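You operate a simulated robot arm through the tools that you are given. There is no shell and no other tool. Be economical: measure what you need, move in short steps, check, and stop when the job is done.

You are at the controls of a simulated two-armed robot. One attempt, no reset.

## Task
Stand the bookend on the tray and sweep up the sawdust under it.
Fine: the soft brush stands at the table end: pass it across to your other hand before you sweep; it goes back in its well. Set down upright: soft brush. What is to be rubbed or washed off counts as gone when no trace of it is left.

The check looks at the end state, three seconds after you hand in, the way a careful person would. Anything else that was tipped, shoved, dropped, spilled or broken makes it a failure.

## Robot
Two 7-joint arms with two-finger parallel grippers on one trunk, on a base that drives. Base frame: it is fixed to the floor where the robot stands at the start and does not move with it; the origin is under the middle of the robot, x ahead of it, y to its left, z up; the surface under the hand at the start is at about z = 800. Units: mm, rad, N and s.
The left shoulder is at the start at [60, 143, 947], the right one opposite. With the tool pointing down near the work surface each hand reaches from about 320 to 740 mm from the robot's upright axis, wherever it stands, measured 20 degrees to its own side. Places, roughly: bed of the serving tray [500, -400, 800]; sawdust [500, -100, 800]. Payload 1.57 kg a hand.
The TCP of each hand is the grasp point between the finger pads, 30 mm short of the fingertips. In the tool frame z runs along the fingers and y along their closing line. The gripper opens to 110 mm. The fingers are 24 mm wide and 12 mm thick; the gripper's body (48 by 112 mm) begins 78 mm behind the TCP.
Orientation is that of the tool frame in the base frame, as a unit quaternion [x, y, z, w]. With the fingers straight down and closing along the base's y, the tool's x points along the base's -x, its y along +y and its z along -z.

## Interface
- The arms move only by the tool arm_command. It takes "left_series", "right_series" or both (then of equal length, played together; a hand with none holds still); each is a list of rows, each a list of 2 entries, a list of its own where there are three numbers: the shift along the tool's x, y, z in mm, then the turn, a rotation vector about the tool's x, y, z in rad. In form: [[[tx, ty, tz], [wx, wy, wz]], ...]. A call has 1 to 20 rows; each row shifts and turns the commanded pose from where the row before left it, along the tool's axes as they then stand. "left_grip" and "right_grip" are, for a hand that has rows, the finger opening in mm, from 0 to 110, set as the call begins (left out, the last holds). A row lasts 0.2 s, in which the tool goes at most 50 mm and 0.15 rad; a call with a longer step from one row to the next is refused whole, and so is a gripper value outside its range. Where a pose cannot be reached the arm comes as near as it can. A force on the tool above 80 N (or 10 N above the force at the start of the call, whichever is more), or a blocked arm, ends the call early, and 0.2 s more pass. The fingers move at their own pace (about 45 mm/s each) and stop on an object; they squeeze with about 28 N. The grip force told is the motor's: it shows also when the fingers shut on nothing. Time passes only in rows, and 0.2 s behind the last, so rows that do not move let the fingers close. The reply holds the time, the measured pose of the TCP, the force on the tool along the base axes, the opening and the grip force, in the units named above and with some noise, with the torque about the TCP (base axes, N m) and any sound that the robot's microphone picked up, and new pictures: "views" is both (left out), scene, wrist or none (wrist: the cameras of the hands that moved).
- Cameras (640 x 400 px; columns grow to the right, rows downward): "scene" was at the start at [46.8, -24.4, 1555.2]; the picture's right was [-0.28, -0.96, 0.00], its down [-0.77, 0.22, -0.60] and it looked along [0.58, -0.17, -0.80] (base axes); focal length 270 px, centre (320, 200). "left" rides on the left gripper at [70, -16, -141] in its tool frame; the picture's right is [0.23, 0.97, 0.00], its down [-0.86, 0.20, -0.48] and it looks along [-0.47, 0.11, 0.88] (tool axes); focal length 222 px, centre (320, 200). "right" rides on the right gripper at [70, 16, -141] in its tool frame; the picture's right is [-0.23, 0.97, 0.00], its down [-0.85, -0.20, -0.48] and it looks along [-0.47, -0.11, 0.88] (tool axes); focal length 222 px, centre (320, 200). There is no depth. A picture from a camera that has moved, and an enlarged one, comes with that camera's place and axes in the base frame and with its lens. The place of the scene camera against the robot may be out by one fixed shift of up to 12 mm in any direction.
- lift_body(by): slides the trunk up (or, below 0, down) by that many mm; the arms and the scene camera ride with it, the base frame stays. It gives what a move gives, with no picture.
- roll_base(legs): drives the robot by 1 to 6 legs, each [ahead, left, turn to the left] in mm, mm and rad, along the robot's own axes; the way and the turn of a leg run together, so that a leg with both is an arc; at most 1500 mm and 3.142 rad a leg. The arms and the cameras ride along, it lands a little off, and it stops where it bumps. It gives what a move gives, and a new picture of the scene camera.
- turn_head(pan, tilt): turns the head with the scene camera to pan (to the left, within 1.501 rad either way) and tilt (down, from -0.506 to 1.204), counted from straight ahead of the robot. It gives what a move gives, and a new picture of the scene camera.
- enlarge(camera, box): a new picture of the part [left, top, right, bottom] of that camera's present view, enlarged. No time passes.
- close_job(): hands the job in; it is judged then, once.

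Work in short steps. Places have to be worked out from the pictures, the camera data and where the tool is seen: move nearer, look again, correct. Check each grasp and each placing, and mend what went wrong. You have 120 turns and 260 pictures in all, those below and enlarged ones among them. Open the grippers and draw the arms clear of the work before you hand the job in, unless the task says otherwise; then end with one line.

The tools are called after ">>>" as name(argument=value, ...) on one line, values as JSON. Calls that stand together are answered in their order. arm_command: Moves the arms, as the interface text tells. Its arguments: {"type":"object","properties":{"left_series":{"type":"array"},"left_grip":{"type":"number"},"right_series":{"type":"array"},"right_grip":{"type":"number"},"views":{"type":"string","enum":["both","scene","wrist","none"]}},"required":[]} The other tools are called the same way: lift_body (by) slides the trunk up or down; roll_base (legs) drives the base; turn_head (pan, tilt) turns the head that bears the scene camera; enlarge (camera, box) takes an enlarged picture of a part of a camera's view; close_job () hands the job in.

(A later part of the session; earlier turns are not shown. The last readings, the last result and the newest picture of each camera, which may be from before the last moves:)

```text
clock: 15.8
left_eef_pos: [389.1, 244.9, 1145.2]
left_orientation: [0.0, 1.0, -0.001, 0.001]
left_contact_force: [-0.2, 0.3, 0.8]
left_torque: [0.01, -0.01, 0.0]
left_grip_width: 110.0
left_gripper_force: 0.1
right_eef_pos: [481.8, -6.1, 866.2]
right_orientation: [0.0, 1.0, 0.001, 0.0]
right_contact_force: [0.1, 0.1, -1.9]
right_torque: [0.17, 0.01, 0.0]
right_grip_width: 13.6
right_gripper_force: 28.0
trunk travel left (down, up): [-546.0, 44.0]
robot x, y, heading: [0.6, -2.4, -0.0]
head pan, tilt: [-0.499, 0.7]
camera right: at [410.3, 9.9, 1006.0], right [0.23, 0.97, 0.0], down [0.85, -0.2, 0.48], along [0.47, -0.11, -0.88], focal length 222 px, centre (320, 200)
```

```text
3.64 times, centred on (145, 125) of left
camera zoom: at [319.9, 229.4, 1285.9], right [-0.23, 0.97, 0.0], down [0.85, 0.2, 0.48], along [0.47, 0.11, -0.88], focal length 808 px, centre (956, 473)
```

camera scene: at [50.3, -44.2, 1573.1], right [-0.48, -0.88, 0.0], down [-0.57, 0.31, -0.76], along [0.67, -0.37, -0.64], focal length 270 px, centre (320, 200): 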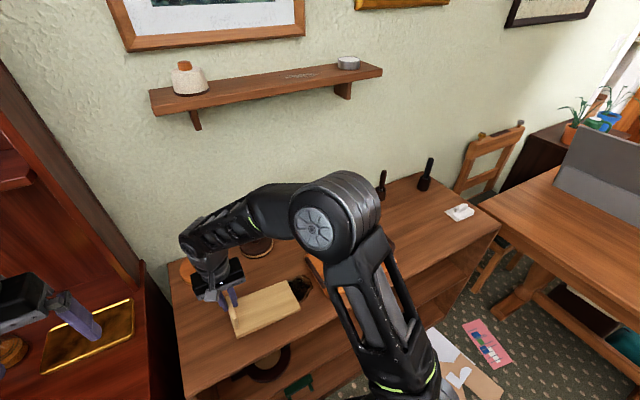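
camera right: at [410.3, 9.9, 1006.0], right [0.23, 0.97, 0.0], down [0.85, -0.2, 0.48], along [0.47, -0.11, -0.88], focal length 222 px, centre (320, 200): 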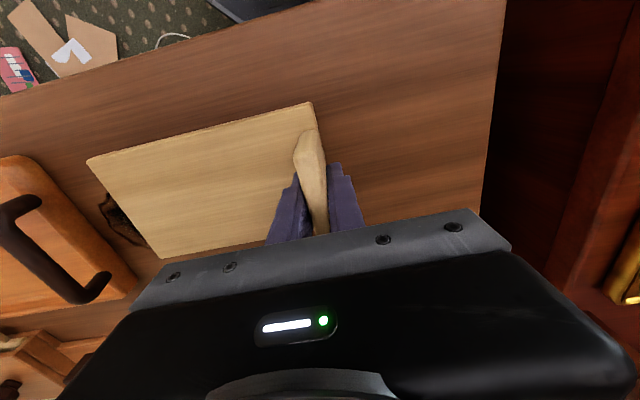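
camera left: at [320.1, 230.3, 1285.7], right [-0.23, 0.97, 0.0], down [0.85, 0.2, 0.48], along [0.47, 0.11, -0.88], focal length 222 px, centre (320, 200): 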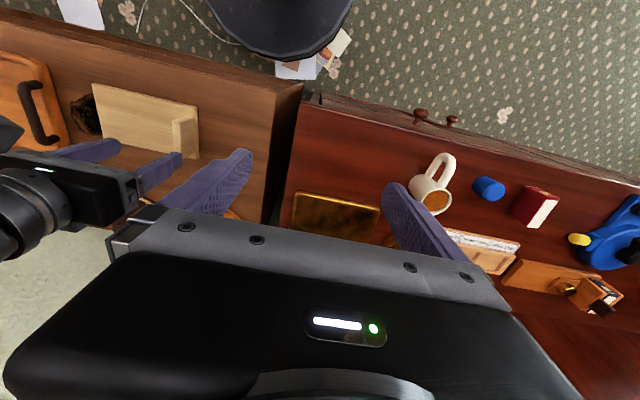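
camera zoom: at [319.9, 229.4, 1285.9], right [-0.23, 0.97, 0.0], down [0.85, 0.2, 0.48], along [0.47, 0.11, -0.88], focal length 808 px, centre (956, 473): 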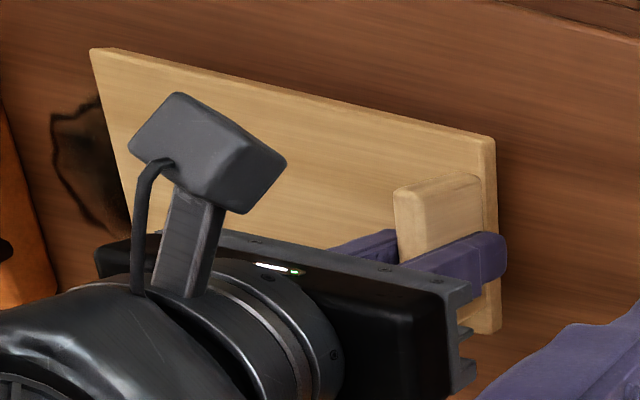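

Rigid this time: the view in the hand is unchanged, 1.9 N. I lift on slowly in small steps.

>>> arm_command(right_series=[[[0, 0, -4], [0, 0, 0]], [[0, 0, -6], [0, 0, 0]], [[0, 0, -7], [0, 0, 0]], [[0, 0, -7], [0, 0, 0]], [[0, 0, -7], [0, 0, 0]], [[0, 0, -7], [0, 0, 0]], [[0, 0, -7], [0, 0, 0]], [[0, 0, -7], [0, 0, 0]], [[0, 0, -7], [0, 0, 0]], [[0, 0, -7], [0, 0, 0]], [[0, 0, -7], [0, 0, 0]], [[0, 0, -5], [0, 0, 0]], [[0, 0, -3], [0, 0, 0]], [[0, 0, 0], [0, 0, 0]]], views="both")

>>> enlarge(camera="left", box=[60, 50, 260, 190])

```text
clock: 18.8
left_eef_pos: [388.7, 246.5, 1145.2]
left_orientation: [0.0, 1.0, -0.001, 0.002]
left_contact_force: [-1.2, 0.1, -0.6]
left_torque: [0.02, 0.02, -0.02]
left_grip_width: 110.0
left_gripper_force: 0.1
right_eef_pos: [482.8, -7.1, 945.7]
right_orientation: [0.0, 1.0, -0.001, 0.0]
right_contact_force: [1.1, 0.1, -1.9]
right_torque: [0.15, -0.01, -0.02]
right_grip_width: 14.0
right_gripper_force: 28.0
trunk travel left (down, up): [-546.0, 44.0]
robot x, y, heading: [1.7, 2.8, -0.004]
head pan, tilt: [-0.499, 0.7]
camera scene: at [50.4, -44.2, 1573.1], right [-0.48, -0.88, 0.0], down [-0.57, 0.31, -0.76], along [0.67, -0.37, -0.64], focal length 270 px, centre (320, 200)
camera right: at [410.6, 9.7, 1087.2], right [0.23, 0.97, 0.0], down [0.85, -0.2, 0.48], along [0.47, -0.11, -0.88], focal length 222 px, centre (320, 200)
```

scene: 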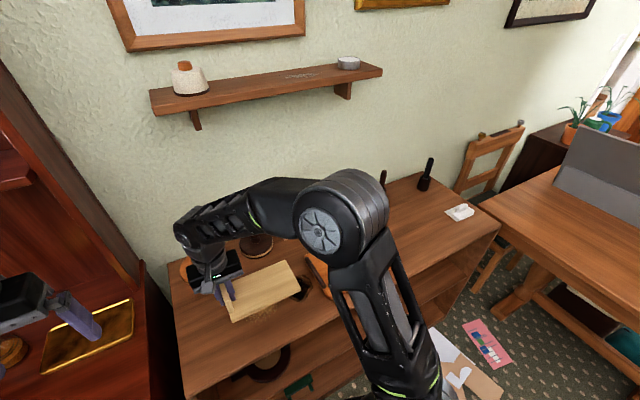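
right: 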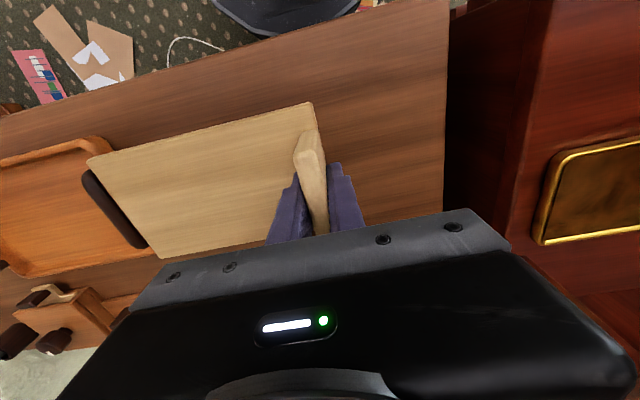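

```text
2.86 times, centred on (160, 120) of left
camera zoom: at [319.9, 229.4, 1285.9], right [-0.23, 0.97, 0.0], down [0.85, 0.2, 0.48], along [0.47, 0.11, -0.88], focal length 635 px, centre (777, 429)
```

zoom: 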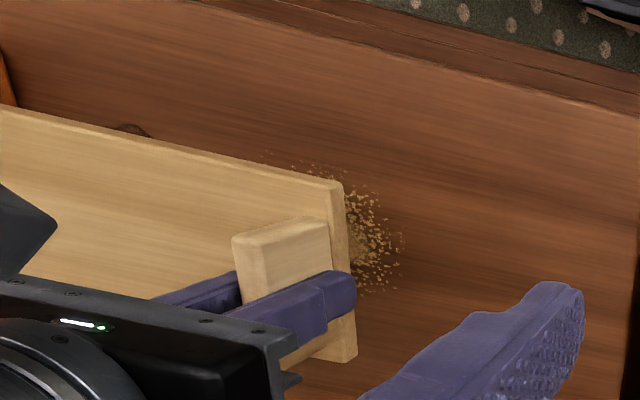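

The sawdust is uncovered. I carry the bookend toward the tray slowly at this height.

>>> arm_command(right_series=[[[-1, -4, 0], [0, 0, 0]], [[-1, -8, 0], [0, 0, 0]], [[-1, -11, 0], [0, 0, 0]], [[-1, -13, 0], [0, 0, 0]], [[-1, -13, 0], [0, 0, 0]], [[-1, -13, 0], [0, 0, 0]], [[-1, -13, 0], [0, 0, 0]], [[-1, -13, 0], [0, 0, 0]], [[-1, -13, 0], [0, 0, 0]], [[-1, -13, 0], [0, 0, 0]], [[-1, -13, 0], [0, 0, 0]], [[-1, -13, 0], [0, 0, 0]], [[-1, -13, 0], [0, 0, 0]], [[-1, -13, 0], [0, 0, 0]], [[-1, -13, 0], [0, 0, 0]], [[-1, -13, 0], [0, 0, 0]], [[-1, -13, 0], [0, 0, 0]], [[-1, -13, 0], [0, 0, 0]], [[-1, -13, 0], [0, 0, 0]], [[-1, -13, 0], [0, 0, 0]]], views="none")

>>> arm_command(right_series=[[[-1, -13, 0], [0, 0, 0]], [[-1, -13, 0], [0, 0, 0]], [[-1, -13, 0], [0, 0, 0]], [[0, -12, 0], [0, 0, 0]], [[0, -10, 0], [0, 0, 0]], [[0, -6, 0], [0, 0, 0]], [[0, -3, 0], [0, 0, 0]], [[0, 0, 0], [0, 0, 0]]])

>>> enlarge(camera="right", box=[20, 60, 420, 310])

>>> enlarge(camera="left", box=[0, 60, 300, 230])

```text
clock: 23.0
left_eef_pos: [388.9, 244.6, 1144.8]
left_orientation: [0.0, 1.0, -0.001, 0.001]
left_contact_force: [-0.2, -0.4, -0.1]
left_torque: [0.04, -0.01, 0.0]
left_grip_width: 109.8
left_gripper_force: 0.1
right_eef_pos: [500.7, -251.3, 948.1]
right_orientation: [0.001, 1.0, -0.001, 0.0]
right_contact_force: [0.1, -0.6, -2.3]
right_torque: [0.14, -0.01, -0.02]
right_grip_width: 13.7
right_gripper_force: 28.0
trunk travel left (down, up): [-546.0, 44.0]
robot x, y, heading: [-3.9, -0.1, 0.002]
head pan, tilt: [-0.499, 0.7]
```

```text
clock: 24.8
left_eef_pos: [388.4, 245.3, 1145.4]
left_orientation: [0.0, 1.0, -0.001, 0.002]
left_contact_force: [-0.6, -0.3, 0.0]
left_torque: [0.01, -0.06, -0.03]
left_grip_width: 110.1
left_gripper_force: 0.2
right_eef_pos: [503.6, -321.2, 946.7]
right_orientation: [0.001, 1.0, 0.001, 0.0]
right_contact_force: [0.5, 0.2, -2.3]
right_torque: [0.16, 0.02, 0.01]
right_grip_width: 13.9
right_gripper_force: 27.6
trunk travel left (down, up): [-546.0, 44.0]
robot x, y, heading: [0.5, 3.1, -0.003]
head pan, tilt: [-0.499, 0.7]
camera scene: at [50.4, -44.3, 1573.1], right [-0.48, -0.88, 0.0], down [-0.57, 0.31, -0.76], along [0.67, -0.37, -0.64], focal length 270 px, centre (320, 200)
camera right: at [433.5, -304.8, 1086.8], right [0.23, 0.97, 0.0], down [0.85, -0.2, 0.48], along [0.47, -0.11, -0.88], focal length 222 px, centre (320, 200)
```

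scene: 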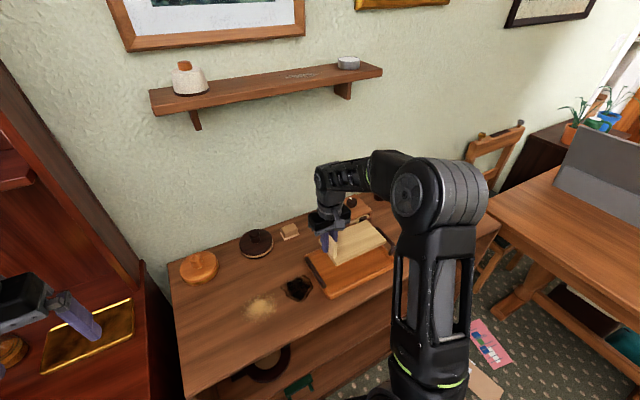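
right: 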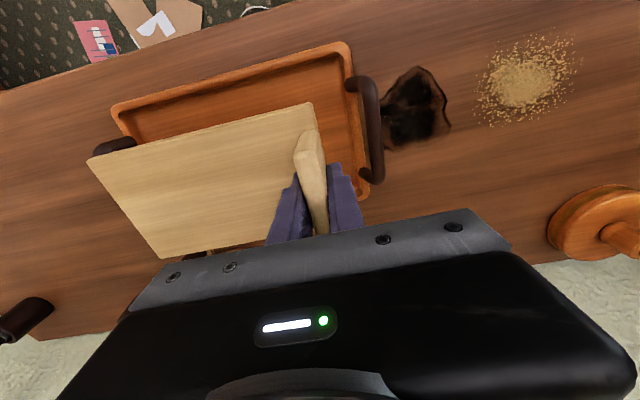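

```text
1.60 times, centred on (220, 185) of right
camera zoom: at [433.5, -304.8, 1086.8], right [0.23, 0.97, 0.0], down [0.85, -0.2, 0.48], along [0.47, -0.11, -0.88], focal length 355 px, centre (480, 224)
```

zoom: 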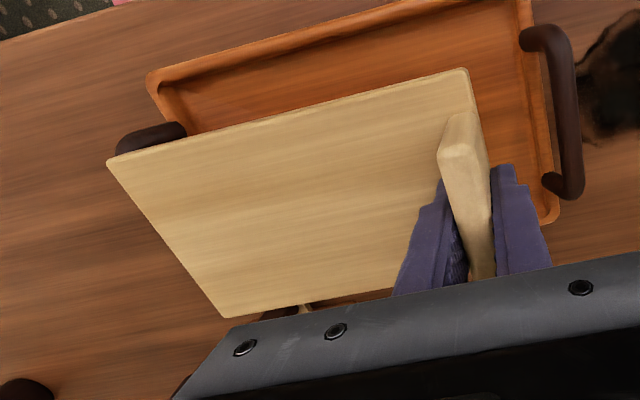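

```text
2.13 times, centred on (150, 145) of left
camera zoom: at [319.9, 229.2, 1285.9], right [-0.23, 0.97, 0.0], down [0.85, 0.2, 0.48], along [0.47, 0.11, -0.88], focal length 474 px, centre (683, 317)
```

zoom: 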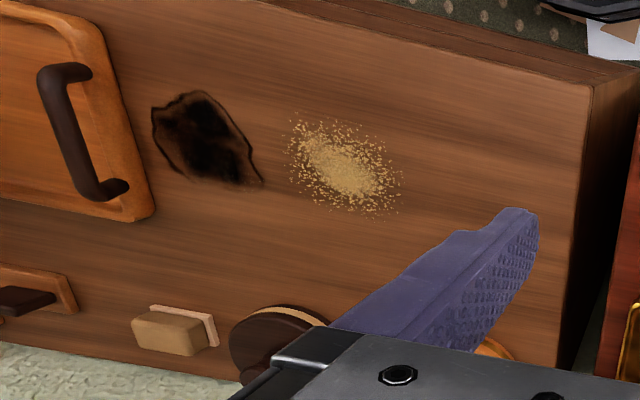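

The bookend centre is at about [502, −409], over the tray bed centre with margin. I lower it slowly to just over the rim and look.

>>> arm_command(right_series=[[[0, 0, 4], [0, 0, 0]], [[0, 0, 7], [0, 0, 0]], [[0, 0, 7], [0, 0, 0]], [[0, 0, 7], [0, 0, 0]], [[0, 0, 7], [0, 0, 0]], [[0, 0, 7], [0, 0, 0]], [[0, 0, 7], [0, 0, 0]], [[0, 0, 5], [0, 0, 0]], [[0, 0, 4], [0, 0, 0]], [[0, 0, 3], [0, 0, 0]], [[0, 0, 0], [0, 0, 0]]], views="wrist")

>>> turn_head(pan=-0.75, tilt=0.85)

>>> enlarge(camera="right", box=[20, 30, 420, 280])

```text
clock: 27.2
left_eef_pos: [389.3, 245.9, 1144.8]
left_orientation: [-0.001, 1.0, -0.001, 0.002]
left_contact_force: [-0.1, 0.5, -0.5]
left_torque: [0.01, 0.0, 0.0]
left_grip_width: 110.1
left_gripper_force: 0.1
right_eef_pos: [505.0, -321.4, 888.6]
right_orientation: [0.0, 1.0, 0.0, 0.0]
right_contact_force: [0.4, 0.7, -2.1]
right_torque: [0.18, 0.01, 0.0]
right_grip_width: 13.7
right_gripper_force: 28.0
trunk travel left (down, up): [-546.0, 44.0]
robot x, y, heading: [-3.2, -0.4, -0.003]
head pan, tilt: [-0.499, 0.7]
camera right: at [433.2, -304.6, 1028.8], right [0.23, 0.97, 0.0], down [0.85, -0.2, 0.48], along [0.47, -0.11, -0.88], focal length 222 px, centre (320, 200)
```

right: 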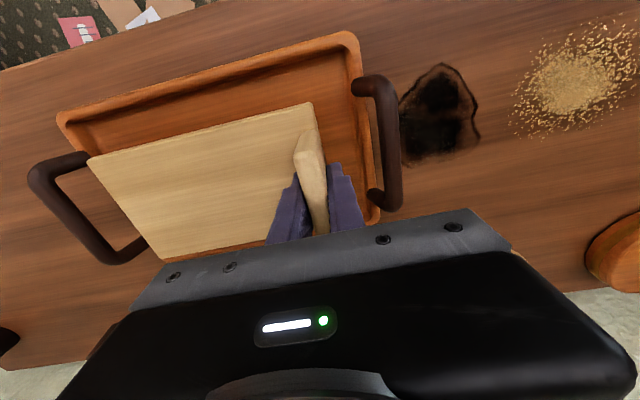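

```text
clock: 28.0
left_eef_pos: [388.4, 246.5, 1145.9]
left_orientation: [0.001, 1.0, -0.001, 0.002]
left_contact_force: [-0.4, 0.3, -0.4]
left_torque: [0.01, 0.03, -0.02]
left_grip_width: 110.0
left_gripper_force: 0.1
right_eef_pos: [504.2, -322.1, 888.1]
right_orientation: [0.0, 1.0, 0.0, 0.0]
right_contact_force: [-0.3, -0.4, -2.3]
right_torque: [0.17, 0.0, -0.02]
right_grip_width: 13.8
right_gripper_force: 28.0
trunk travel left (down, up): [-546.0, 44.0]
robot x, y, heading: [1.3, 0.6, -0.004]
head pan, tilt: [-0.75, 0.85]
camera scene: at [33.0, -57.0, 1560.8], right [-0.68, -0.73, 0.0], down [-0.55, 0.51, -0.66], along [0.48, -0.45, -0.75], focal length 270 px, centre (320, 200)
```

scene: 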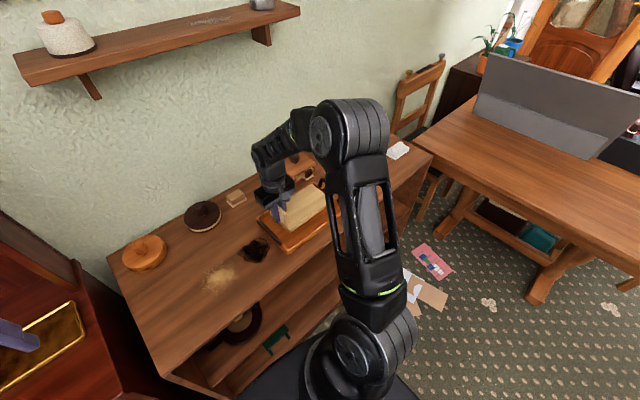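

```text
1.60 times, centred on (220, 155) of right
camera zoom: at [433.3, -304.5, 1028.9], right [0.23, 0.97, 0.0], down [0.85, -0.2, 0.48], along [0.47, -0.11, -0.88], focal length 355 px, centre (480, 272)
```

zoom: 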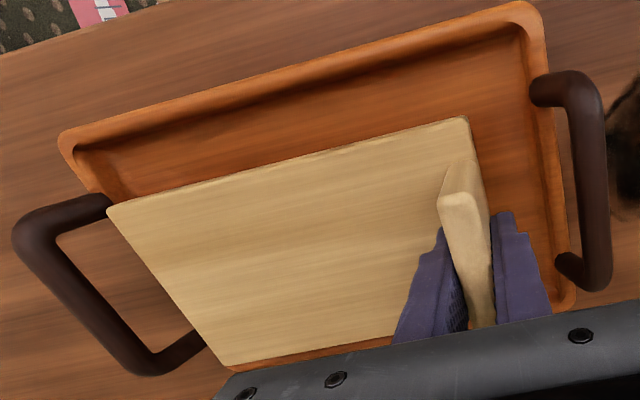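

Inner bed spans roughly x 420–565; I shift 8 mm nearer and lower until the plate touches the bed.

>>> arm_command(right_series=[[[4, 0, 2], [0, 0, 0]], [[4, 0, 4], [0, 0, 0]], [[0, 0, 5], [0, 0, 0]], [[0, 0, 5], [0, 0, 0]], [[0, 0, 5], [0, 0, 0]], [[0, 0, 4], [0, 0, 0]], [[0, 0, 3], [0, 0, 0]], [[0, 0, 0], [0, 0, 0]]], views="wrist")

>>> enlarge(camera="scene", box=[230, 160, 350, 260])

```text
clock: 29.8
left_eef_pos: [389.7, 245.8, 1145.1]
left_orientation: [0.0, 1.0, 0.0, 0.003]
left_contact_force: [0.3, -0.6, -0.2]
left_torque: [-0.04, -0.02, 0.03]
left_grip_width: 110.1
left_gripper_force: 0.1
right_eef_pos: [497.6, -320.7, 860.8]
right_orientation: [0.0, 1.0, 0.0, -0.001]
right_contact_force: [0.3, 0.5, -1.7]
right_torque: [0.16, 0.02, 0.01]
right_grip_width: 13.9
right_gripper_force: 28.0
trunk travel left (down, up): [-546.0, 44.0]
robot x, y, heading: [0.7, 2.4, 0.001]
head pan, tilt: [-0.75, 0.85]
camera right: at [425.3, -304.3, 1001.0], right [0.23, 0.97, 0.0], down [0.85, -0.2, 0.48], along [0.47, -0.11, -0.88], focal length 222 px, centre (320, 200)
```

right: 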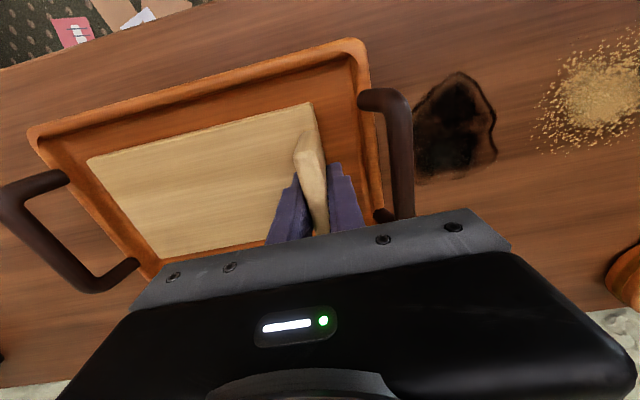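

```text
4.00 times, centred on (290, 210) of scene
camera zoom: at [32.9, -57.0, 1560.8], right [-0.68, -0.73, 0.0], down [-0.55, 0.51, -0.66], along [0.48, -0.45, -0.75], focal length 1078 px, centre (440, 160)
```

zoom: 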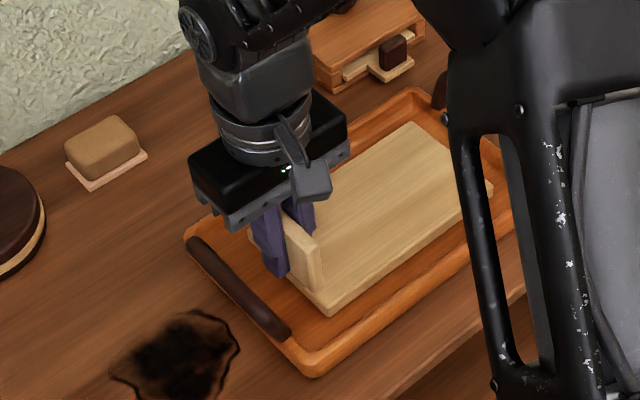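

Well inside the rim. I creep down to contact.

>>> arm_command(right_series=[[[0, 0, 2], [0, 0, 0]], [[0, 0, 2], [0, 0, 0]], [[0, 0, 1], [0, 0, 0]], [[0, 0, 0], [0, 0, 0]]], views="none")

>>> arm_command(right_series=[[[0, 0, 2], [0, 0, 0]], [[0, 0, 1], [0, 0, 0]], [[0, 0, 0], [0, 0, 0]]], views="none")

```text
clock: 30.8
left_eef_pos: [388.6, 244.8, 1144.9]
left_orientation: [0.0, 1.0, 0.0, 0.002]
left_contact_force: [0.0, 0.8, 1.1]
left_torque: [0.04, -0.02, -0.01]
left_grip_width: 110.1
left_gripper_force: 0.0
right_eef_pos: [496.8, -321.1, 855.5]
right_orientation: [0.0, 1.0, 0.0, -0.001]
right_contact_force: [-1.1, -0.6, 1.5]
right_torque: [0.13, -0.12, 0.01]
right_grip_width: 13.7
right_gripper_force: 28.3
trunk travel left (down, up): [-546.0, 44.0]
robot x, y, heading: [-1.7, 0.6, 0.001]
head pan, tilt: [-0.75, 0.85]
```

```text
clock: 31.6
left_eef_pos: [386.7, 247.6, 1145.6]
left_orientation: [0.0, 1.0, -0.001, 0.002]
left_contact_force: [0.6, 0.3, -0.9]
left_torque: [0.01, -0.03, 0.0]
left_grip_width: 110.1
left_gripper_force: 0.0
right_eef_pos: [496.0, -321.6, 855.7]
right_orientation: [-0.001, 1.0, -0.001, 0.004]
right_contact_force: [0.1, -2.4, 37.0]
right_torque: [0.2, 1.05, 0.05]
right_grip_width: 13.7
right_gripper_force: 27.2
trunk travel left (down, up): [-546.0, 44.0]
robot x, y, heading: [-0.3, 0.6, 0.002]
head pan, tilt: [-0.75, 0.85]
```

Contact at z≈855 (37 N). I ease off 2 mm, open, and rise clear.

>>> arm_command(right_series=[[[0, 0, -2], [0, 0, 0]], [[0, 0, 0], [0, 0, 0]]], views="none")

>>> arm_command(right_series=[[[0, 0, 0], [0, 0, 0]], [[0, 0, 0], [0, 0, 0]], [[0, 0, 0], [0, 0, 0]]], right_grip=36, views="wrist")

>>> arm_command(right_series=[[[0, 0, -20], [0, 0, 0]], [[0, 0, -35], [0, 0, 0]], [[0, 0, -40], [0, 0, 0]], [[0, 0, -40], [0, 0, 0]], [[0, 0, -40], [0, 0, 0]], [[0, 0, 0], [0, 0, 0]]], views="both")

```text
clock: 32.2
left_eef_pos: [387.9, 247.1, 1145.5]
left_orientation: [0.0, 1.0, -0.001, 0.003]
left_contact_force: [0.3, 0.2, -0.1]
left_torque: [0.02, -0.01, -0.03]
left_grip_width: 110.2
left_gripper_force: 0.0
right_eef_pos: [496.6, -321.5, 856.2]
right_orientation: [0.0, 1.0, -0.001, 0.003]
right_contact_force: [4.3, -3.0, 24.1]
right_torque: [-0.08, -0.9, 0.01]
right_grip_width: 14.0
right_gripper_force: 27.4
trunk travel left (down, up): [-546.0, 44.0]
robot x, y, heading: [0.2, 0.0, -0.001]
head pan, tilt: [-0.75, 0.85]
```

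```text
clock: 33.0
left_eef_pos: [387.8, 248.0, 1144.6]
left_orientation: [0.0, 1.0, -0.001, 0.002]
left_contact_force: [-0.4, -0.5, -0.4]
left_torque: [-0.01, -0.02, 0.02]
left_grip_width: 110.1
left_gripper_force: 0.0
right_eef_pos: [495.3, -319.1, 855.6]
right_orientation: [0.0, 1.0, -0.001, 0.001]
right_contact_force: [0.9, 10.5, 20.7]
right_torque: [-0.08, -0.02, 0.1]
right_grip_width: 27.1
right_gripper_force: 0.1
trunk travel left (down, up): [-546.0, 44.0]
robot x, y, heading: [-0.6, 0.7, 0.001]
head pan, tilt: [-0.75, 0.85]
camera right: at [424.3, -302.2, 996.0], right [0.23, 0.97, 0.0], down [0.85, -0.2, 0.48], along [0.47, -0.11, -0.88], focal length 222 px, centre (320, 200)
```

right: 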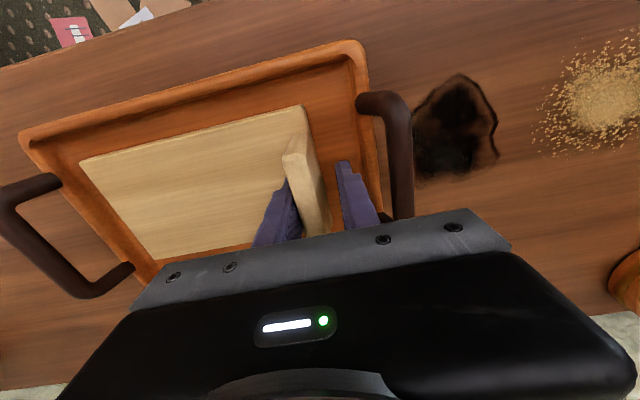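

```text
clock: 34.4
left_eef_pos: [389.4, 245.4, 1144.3]
left_orientation: [0.0, 1.0, 0.0, 0.002]
left_contact_force: [-0.5, 0.1, -0.8]
left_torque: [-0.04, 0.0, 0.03]
left_grip_width: 110.1
left_gripper_force: 0.0
right_eef_pos: [496.1, -320.8, 1030.0]
right_orientation: [0.001, 1.0, 0.0, 0.0]
right_contact_force: [0.6, -1.0, 0.9]
right_torque: [0.04, -0.01, -0.02]
right_grip_width: 36.1
right_gripper_force: 0.1
trunk travel left (down, up): [-546.0, 44.0]
robot x, y, heading: [4.1, -0.2, 0.0]
head pan, tilt: [-0.75, 0.85]
camera scene: at [33.1, -57.0, 1560.8], right [-0.68, -0.73, 0.0], down [-0.55, 0.51, -0.66], along [0.48, -0.45, -0.75], focal length 270 px, centre (320, 200)
camera right: at [425.0, -304.3, 1170.3], right [0.23, 0.97, 0.0], down [0.85, -0.2, 0.48], along [0.47, -0.11, -0.88], focal length 222 px, centre (320, 200)
```

scene: 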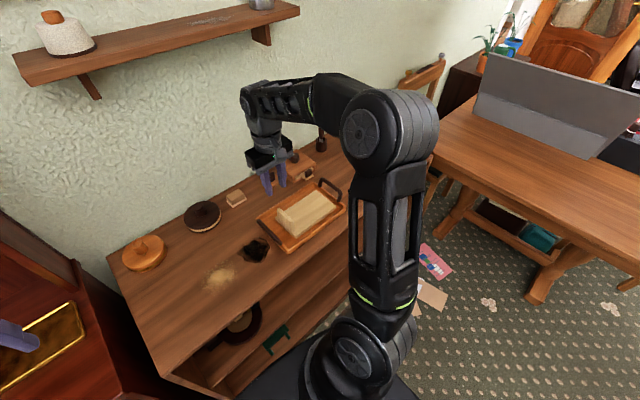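
right: 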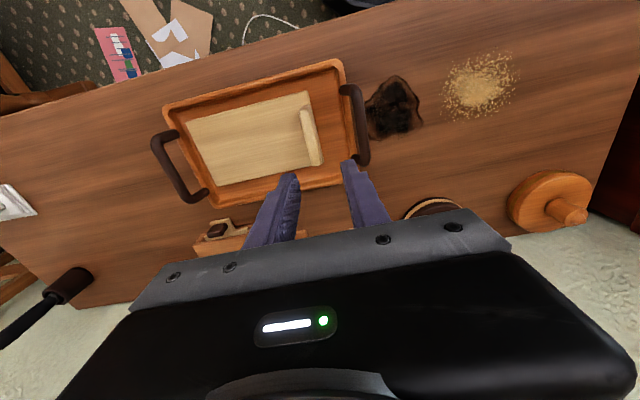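

The bookend lies flat inside the tray, and the sawdust is at about [492, −75], x 440–545, y −130…−20. Next the brush: I draw the right hand in and drive the base to the right.

>>> arm_command(right_series=[[[24, 20, -20], [0, 0, 0]], [[24, 20, -20], [0, 0, 0]], [[24, 20, -20], [0, 0, 0]], [[24, 20, -20], [0, 0, 0]], [[0, 0, 0], [0, 0, 0]]], right_grip=110, views="none")

>>> roll_base(legs=[[0, -560, 0]])

```text
clock: 35.6
left_eef_pos: [389.3, 245.1, 1145.8]
left_orientation: [0.0, 1.0, -0.001, 0.002]
left_contact_force: [0.3, -0.5, 0.4]
left_torque: [0.01, -0.02, 0.07]
left_grip_width: 110.2
left_gripper_force: 0.1
right_eef_pos: [399.8, -242.8, 1111.6]
right_orientation: [0.0, 1.0, 0.0, 0.0]
right_contact_force: [0.4, 0.1, 0.1]
right_torque: [-0.02, 0.03, -0.01]
right_grip_width: 110.1
right_gripper_force: 0.0
trunk travel left (down, up): [-546.0, 44.0]
robot x, y, heading: [3.2, 4.5, 0.003]
head pan, tilt: [-0.75, 0.85]
```

```text
clock: 38.8
left_eef_pos: [390.0, -304.4, 1143.9]
left_orientation: [-0.001, 1.0, 0.0, 0.002]
left_contact_force: [0.4, -0.1, 0.5]
left_torque: [0.01, 0.0, -0.01]
left_grip_width: 110.0
left_gripper_force: 0.0
right_eef_pos: [400.4, -792.2, 1109.8]
right_orientation: [0.001, 1.0, 0.0, -0.001]
right_contact_force: [-0.4, -0.4, -0.2]
right_torque: [0.04, 0.01, -0.02]
right_grip_width: 110.0
right_gripper_force: 0.0
trunk travel left (down, up): [-546.0, 44.0]
robot x, y, heading: [0.4, -548.6, 0.001]
head pan, tilt: [-0.75, 0.85]
camera scene: at [32.6, -608.3, 1560.8], right [-0.68, -0.73, 0.0], down [-0.55, 0.51, -0.66], along [0.48, -0.45, -0.75], focal length 270 px, centre (320, 200)
```

scene: 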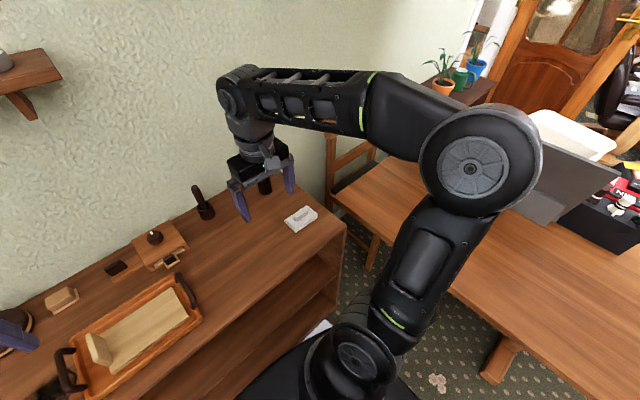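

I take the right wrist view and zoom on the end of the table.

>>> arm_command(right_series=[[[0, 40, 0], [0, 0, 0]], [[0, 40, 0], [0, 0, 0]], [[0, 0, 0], [0, 0, 0]]], views="both")

>>> enlarge(camera="scene", box=[170, 120, 340, 240])

>>> enlarge(camera="right", box=[100, 60, 420, 260])

```text
clock: 39.6
left_eef_pos: [388.2, -304.7, 1146.7]
left_orientation: [0.0, 1.0, 0.0, 0.002]
left_contact_force: [-0.3, 0.5, 0.4]
left_torque: [0.01, 0.01, -0.01]
left_grip_width: 110.2
left_gripper_force: 0.0
right_eef_pos: [400.3, -714.2, 1109.7]
right_orientation: [0.001, 1.0, 0.0, 0.0]
right_contact_force: [-0.5, 0.4, 0.1]
right_torque: [-0.01, -0.01, 0.0]
right_grip_width: 109.9
right_gripper_force: 0.0
trunk travel left (down, up): [-546.0, 44.0]
robot x, y, heading: [-1.5, -548.1, -0.003]
head pan, tilt: [-0.75, 0.85]
camera scene: at [32.4, -607.9, 1560.8], right [-0.68, -0.73, 0.0], down [-0.55, 0.51, -0.66], along [0.48, -0.45, -0.75], focal length 270 px, centre (320, 200)
camera right: at [329.0, -696.1, 1249.6], right [0.23, 0.97, 0.0], down [0.85, -0.2, 0.48], along [0.47, -0.11, -0.88], focal length 222 px, centre (320, 200)
```

scene: 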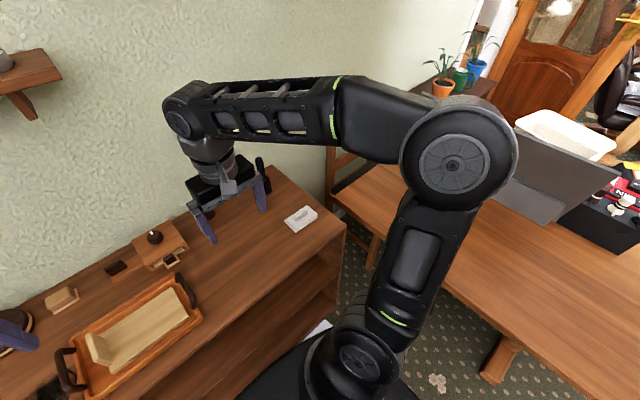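
right: 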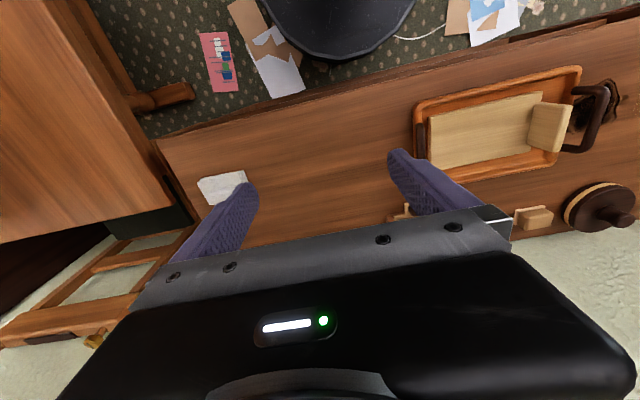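

```text
3.33 times, centred on (255, 180) of scene
camera zoom: at [32.4, -607.9, 1560.8], right [-0.68, -0.73, 0.0], down [-0.55, 0.51, -0.66], along [0.48, -0.45, -0.75], focal length 899 px, centre (537, 267)
```

zoom: 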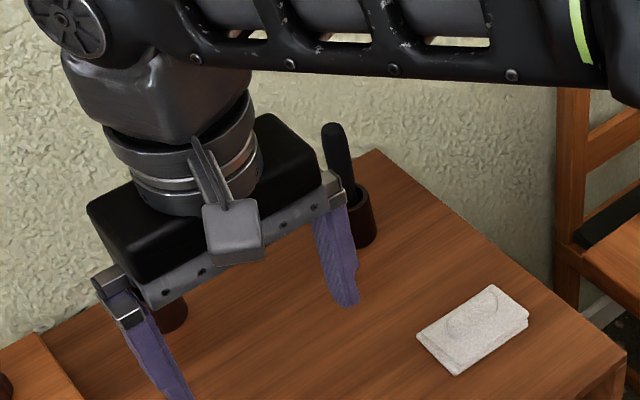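

```text
2.00 times, centred on (260, 160) of right
camera zoom: at [329.0, -696.1, 1249.6], right [0.23, 0.97, 0.0], down [0.85, -0.2, 0.48], along [0.47, -0.11, -0.88], focal length 444 px, centre (440, 280)
```

zoom: 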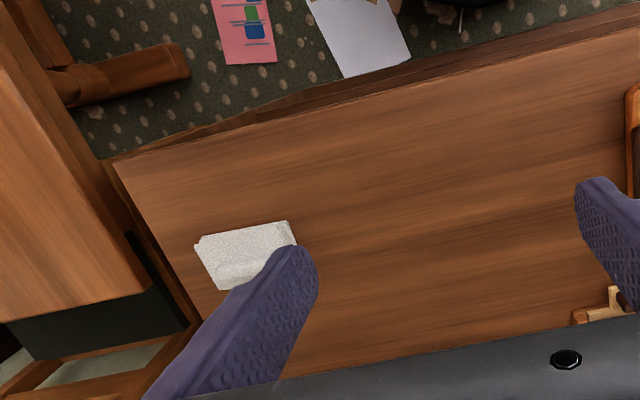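

The brush stands at about [683, −940], top z ≈ 970. I move the right hand ahead and tilt the fingers forward by 0.9 rad, so that it can take the handle low from the near side.

>>> arm_command(right_series=[[[-40, 0, 0], [0, 0, 0]], [[-40, 0, 0], [0, 0, 0]], [[-20, 0, 0], [0, 0, 0]], [[0, 0, 0], [0, -0.15, 0]], [[0, 0, 0], [0, -0.15, 0]], [[0, 0, 0], [0, -0.15, 0]], [[0, 0, 0], [0, -0.15, 0]], [[0, 0, 0], [0, -0.15, 0]], [[0, 0, 0], [0, -0.15, 0]], [[0, -45, 0], [0, 0, 0]], [[0, -45, 0], [0, 0, 0]], [[0, -45, 0], [0, 0, 0]], [[0, 0, 0], [0, 0, 0]]], views="both")

>>> enlarge(camera="right", box=[100, 60, 420, 260])

```text
clock: 42.4
left_eef_pos: [388.9, -305.6, 1145.3]
left_orientation: [0.0, 1.0, -0.001, 0.001]
left_contact_force: [-0.5, -0.5, -0.2]
left_torque: [0.01, -0.03, -0.01]
left_grip_width: 110.1
left_gripper_force: 0.1
right_eef_pos: [501.8, -848.3, 1110.8]
right_orientation: [0.001, 0.9, -0.001, 0.436]
right_contact_force: [0.5, -0.4, 0.3]
right_torque: [-0.01, -0.02, -0.03]
right_grip_width: 110.0
right_gripper_force: 0.0
trunk travel left (down, up): [-546.0, 44.0]
robot x, y, heading: [-0.2, -549.9, -0.002]
head pan, tilt: [-0.75, 0.85]
camera scene: at [32.6, -606.8, 1560.8], right [-0.68, -0.73, 0.0], down [-0.55, 0.51, -0.66], along [0.48, -0.45, -0.75], focal length 270 px, centre (320, 200)
camera right: at [346.4, -830.5, 1142.3], right [0.14, 0.97, 0.18], down [0.16, -0.2, 0.97], along [0.98, -0.11, -0.18], focal length 222 px, centre (320, 200)
```

scene: 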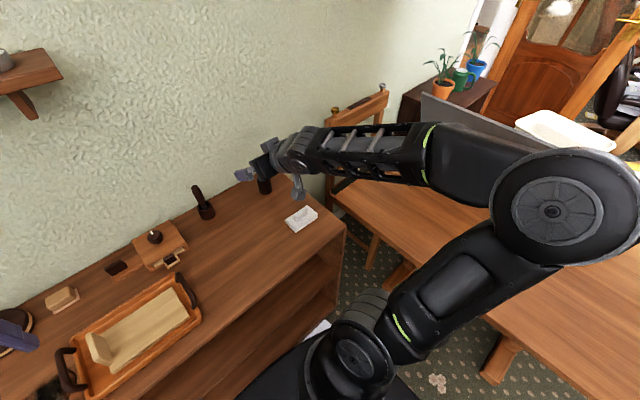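
right: 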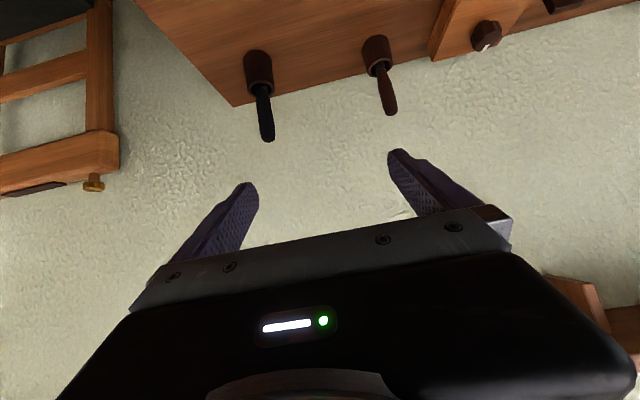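

```text
2.00 times, centred on (260, 160) of right
camera zoom: at [346.4, -830.5, 1142.3], right [0.14, 0.97, 0.18], down [0.16, -0.2, 0.97], along [0.98, -0.11, -0.18], focal length 444 px, centre (440, 280)
```

zoom: 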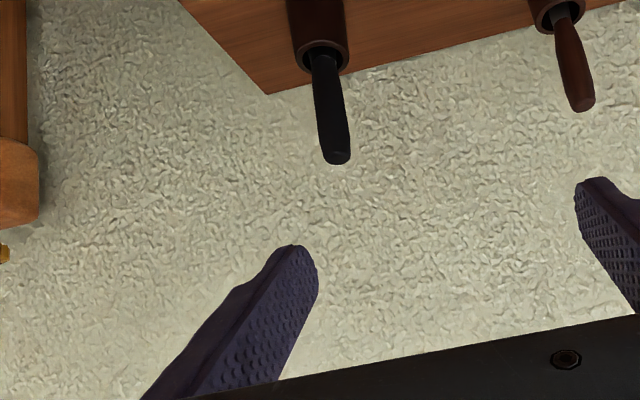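

From the wrist view the brush is at about [670, −929], top z ≈ 965, cup top z ≈ 865. I go to a point 130 mm short of the grasp along the fingers.

>>> arm_command(right_series=[[[16, -20, 34], [0, 0, 0]], [[16, -20, 34], [0, 0, 0]], [[17, -20, 34], [0, 0, 0]], [[17, -21, 35], [0, 0, 0]], [[0, 0, 0], [0, 0, 0]]], right_grip=70, views="both")

>>> enlarge(camera="right", box=[180, 0, 460, 180])

>>> enlarge(camera="scene", box=[180, 120, 350, 240])

```text
clock: 43.6
left_eef_pos: [388.3, -304.2, 1144.8]
left_orientation: [0.001, 1.0, -0.002, 0.002]
left_contact_force: [0.2, -0.3, 0.4]
left_torque: [-0.02, 0.01, 0.0]
left_grip_width: 109.9
left_gripper_force: 0.0
right_eef_pos: [565.8, -930.4, 974.9]
right_orientation: [0.0, 0.9, -0.001, 0.436]
right_contact_force: [-1.2, -0.1, -0.1]
right_torque: [-0.03, 0.02, 0.01]
right_grip_width: 70.0
right_gripper_force: 0.1
trunk travel left (down, up): [-546.0, 44.0]
robot x, y, heading: [-1.8, -550.6, 0.004]
head pan, tilt: [-0.75, 0.85]
camera scene: at [32.0, -606.9, 1560.9], right [-0.68, -0.73, 0.0], down [-0.55, 0.51, -0.66], along [0.48, -0.45, -0.75], focal length 270 px, centre (320, 200)
camera right: at [411.8, -913.0, 1005.8], right [0.14, 0.97, 0.18], down [0.16, -0.2, 0.97], along [0.98, -0.11, -0.18], focal length 222 px, centre (320, 200)
```

scene: 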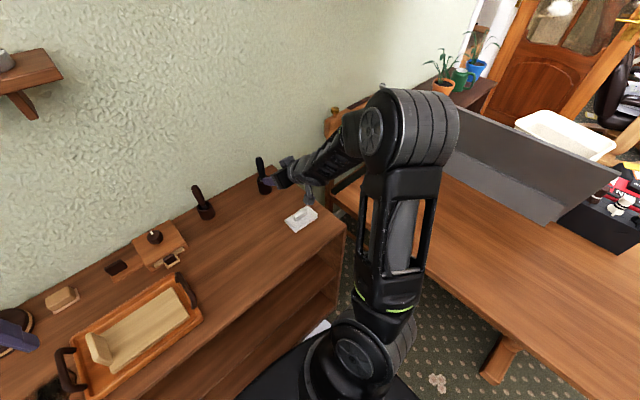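
right: 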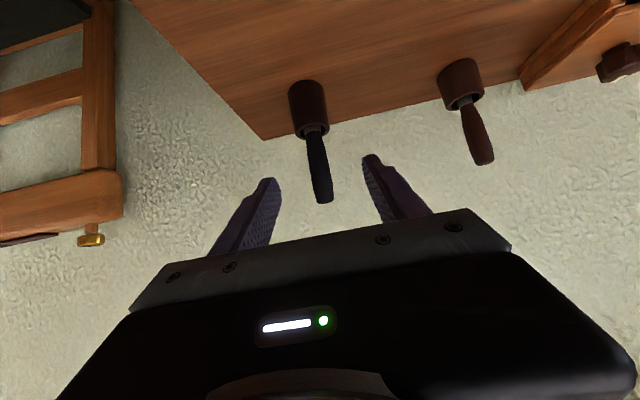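

```text
2.22 times, centred on (320, 90) of right
camera zoom: at [411.8, -913.0, 1005.8], right [0.14, 0.97, 0.18], down [0.16, -0.2, 0.97], along [0.98, -0.11, -0.18], focal length 494 px, centre (320, 444)
```

zoom: 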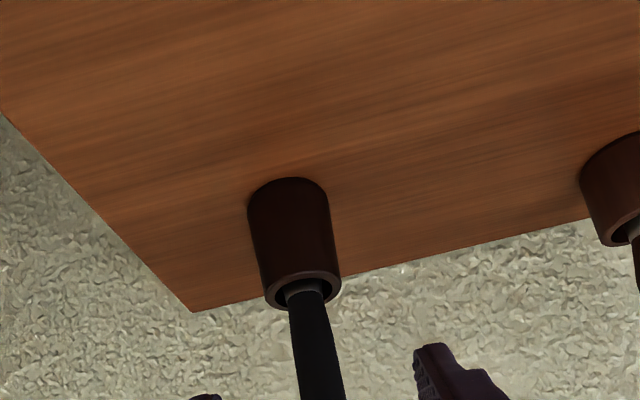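

```text
3.33 times, centred on (265, 180) of scene
camera zoom: at [32.0, -606.9, 1560.9], right [-0.68, -0.73, 0.0], down [-0.55, 0.51, -0.66], along [0.48, -0.45, -0.75], focal length 899 px, centre (503, 267)
```

zoom: 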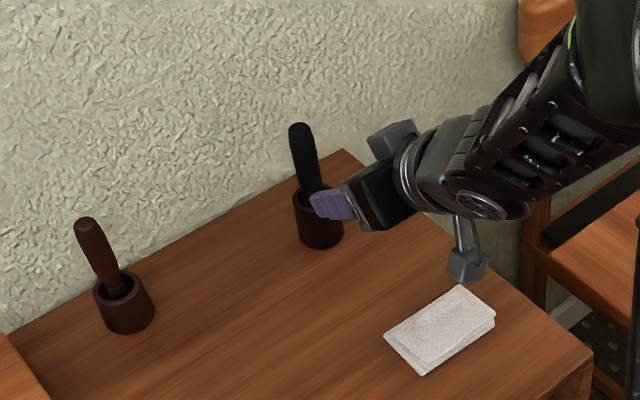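

Centred. I advance along the fingers in two parts, aiming at the handle about z 900.

>>> arm_command(right_series=[[[-3, -2, 30], [0, 0, 0]], [[-3, -2, 30], [0, 0, 0]], [[-3, -1, 25], [0, 0, 0]], [[0, 0, 0], [0, 0, 0]]], views="both")

>>> enlarge(camera="right", box=[180, 60, 460, 240])

>>> enlarge(camera="scene", box=[220, 130, 320, 210])

```text
clock: 44.6
left_eef_pos: [388.3, -305.9, 1146.5]
left_orientation: [0.0, 1.0, -0.001, 0.001]
left_contact_force: [0.2, -0.1, -0.2]
left_torque: [0.0, -0.02, 0.01]
left_grip_width: 110.1
left_gripper_force: 0.1
right_eef_pos: [638.4, -934.6, 926.5]
right_orientation: [0.0, 0.901, -0.001, 0.435]
right_contact_force: [0.1, 0.0, -0.1]
right_torque: [0.06, -0.01, 0.03]
right_grip_width: 70.0
right_gripper_force: 0.1
trunk travel left (down, up): [-546.0, 44.0]
robot x, y, heading: [1.0, -549.9, -0.007]
head pan, tilt: [-0.75, 0.85]
camera scene: at [32.2, -607.5, 1560.8], right [-0.68, -0.73, 0.0], down [-0.55, 0.51, -0.66], along [0.48, -0.45, -0.75], focal length 270 px, centre (320, 200)
camera right: at [483.0, -917.5, 959.6], right [0.14, 0.97, 0.18], down [0.16, -0.2, 0.97], along [0.98, -0.11, -0.18], focal length 222 px, centre (320, 200)
```

scene: 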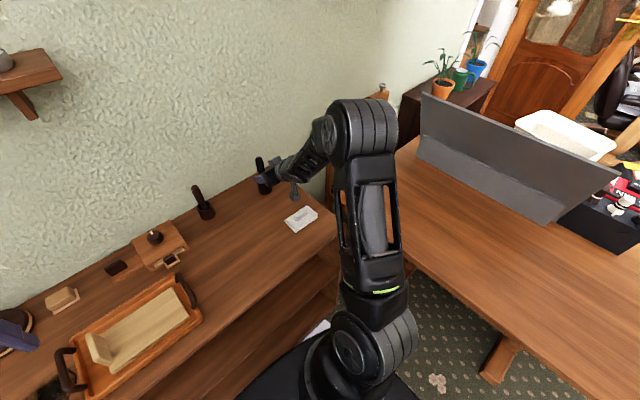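
right: 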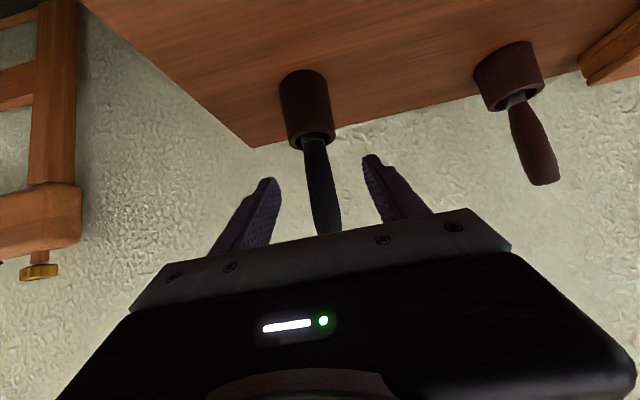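

```text
2.22 times, centred on (320, 150) of right
camera zoom: at [483.0, -917.5, 959.6], right [0.14, 0.97, 0.18], down [0.16, -0.2, 0.97], along [0.98, -0.11, -0.18], focal length 494 px, centre (320, 311)
```

zoom: 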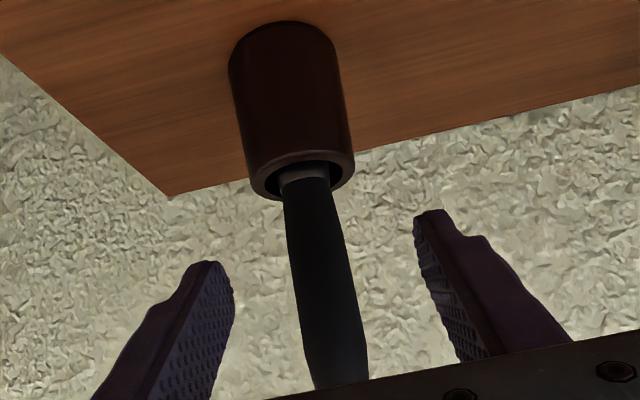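

```text
5.00 times, centred on (270, 170) of scene
camera zoom: at [32.2, -607.5, 1560.8], right [-0.68, -0.73, 0.0], down [-0.55, 0.51, -0.66], along [0.48, -0.45, -0.75], focal length 1348 px, centre (570, 350)
```

zoom: 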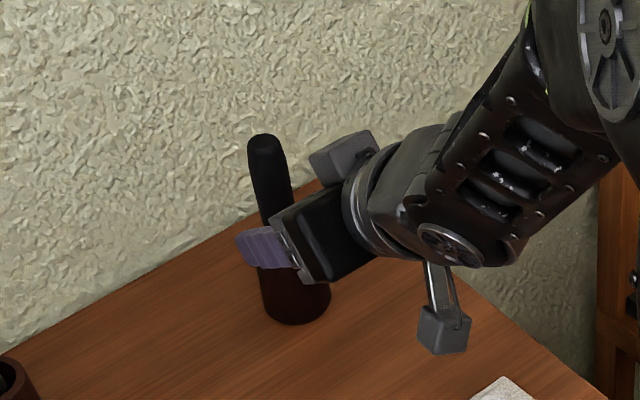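

Consistent: the handle axis is at x ≈ 683, y ≈ −936. I advance the last 52 mm and close.

>>> arm_command(right_series=[[[-3, -1, 20], [0, 0, 0]], [[-3, 0, 20], [0, 0, 0]], [[-1, 0, 12], [0, 0, 0]], [[0, 0, 0], [0, 0, 0]]], views="none")

>>> arm_command(right_series=[[[0, 0, 0], [0, 0, 0]], [[0, 0, 0], [0, 0, 0]], [[0, 0, 0], [0, 0, 0]], [[0, 0, 0], [0, 0, 0]]], right_grip=0, views="both")

>>> enlarge(camera="right", box=[180, 60, 460, 240])

>>> enlarge(camera="scene", box=[220, 130, 320, 210])

```text
clock: 45.6
left_eef_pos: [388.5, -306.1, 1145.2]
left_orientation: [0.0, 1.0, -0.001, 0.001]
left_contact_force: [0.2, 0.5, 0.1]
left_torque: [-0.02, -0.02, -0.03]
left_grip_width: 110.3
left_gripper_force: 0.2
right_eef_pos: [683.9, -934.8, 900.4]
right_orientation: [0.0, 0.9, -0.001, 0.436]
right_contact_force: [-0.3, -0.2, 0.0]
right_torque: [0.04, 0.02, 0.0]
right_grip_width: 70.1
right_gripper_force: 0.0
trunk travel left (down, up): [-546.0, 44.0]
robot x, y, heading: [-2.3, -550.1, -0.0]
head pan, tilt: [-0.75, 0.85]
```

```text
clock: 46.6
left_eef_pos: [388.1, -305.0, 1145.8]
left_orientation: [-0.001, 1.0, -0.001, 0.002]
left_contact_force: [-0.2, -0.1, -0.5]
left_torque: [0.0, -0.02, 0.01]
left_grip_width: 110.3
left_gripper_force: 0.1
right_eef_pos: [684.1, -934.3, 900.5]
right_orientation: [0.0, 0.9, 0.0, 0.435]
right_contact_force: [-0.4, -0.9, 1.4]
right_torque: [-0.03, 0.01, -0.01]
right_grip_width: 23.3
right_gripper_force: 24.1
trunk travel left (down, up): [-546.0, 44.0]
robot x, y, heading: [-1.3, -551.5, -0.001]
head pan, tilt: [-0.75, 0.85]
camera scene: at [32.5, -607.5, 1560.8], right [-0.68, -0.73, 0.0], down [-0.55, 0.51, -0.66], along [0.48, -0.45, -0.75], focal length 270 px, centre (320, 200)
camera right: at [528.3, -918.2, 933.2], right [0.14, 0.97, 0.18], down [0.16, -0.2, 0.97], along [0.98, -0.11, -0.18], focal length 222 px, centre (320, 200)
```

scene: 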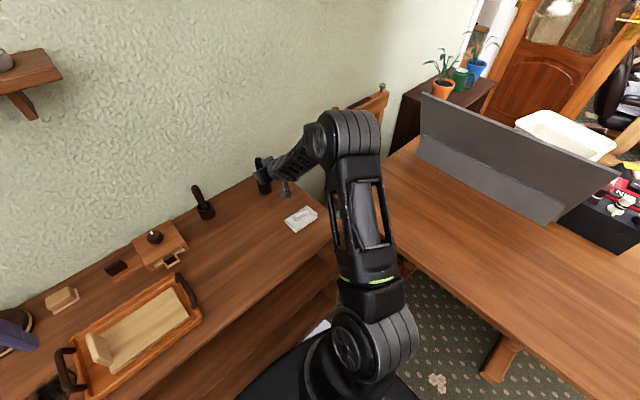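
right: 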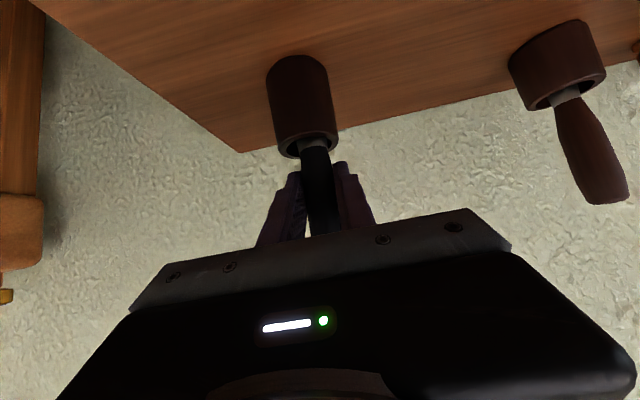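

```text
2.22 times, centred on (320, 150) of right
camera zoom: at [528.3, -918.2, 933.2], right [0.14, 0.97, 0.18], down [0.16, -0.2, 0.97], along [0.98, -0.11, -0.18], focal length 494 px, centre (320, 311)
```

zoom: 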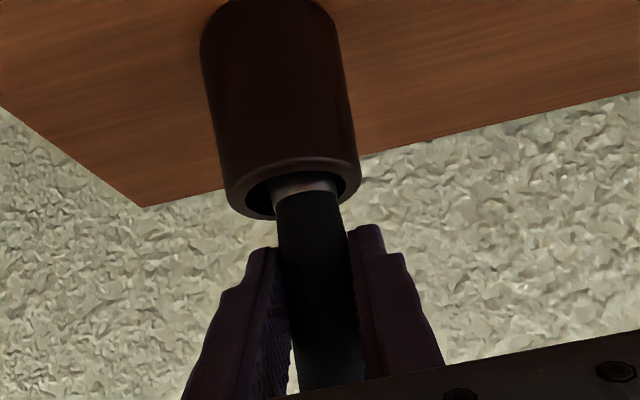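

```text
5.00 times, centred on (270, 170) of scene
camera zoom: at [32.5, -607.5, 1560.8], right [-0.68, -0.73, 0.0], down [-0.55, 0.51, -0.66], along [0.48, -0.45, -0.75], focal length 1348 px, centre (570, 350)
```

zoom: 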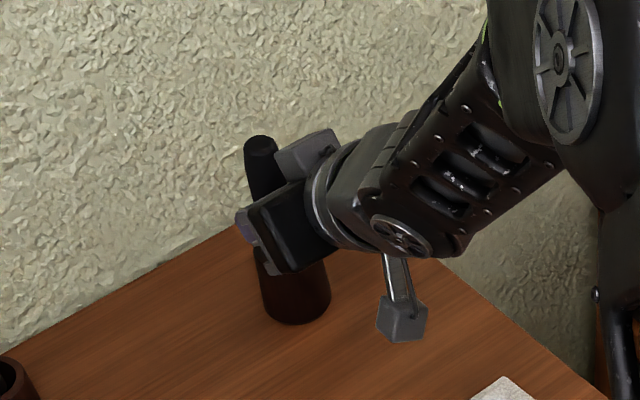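

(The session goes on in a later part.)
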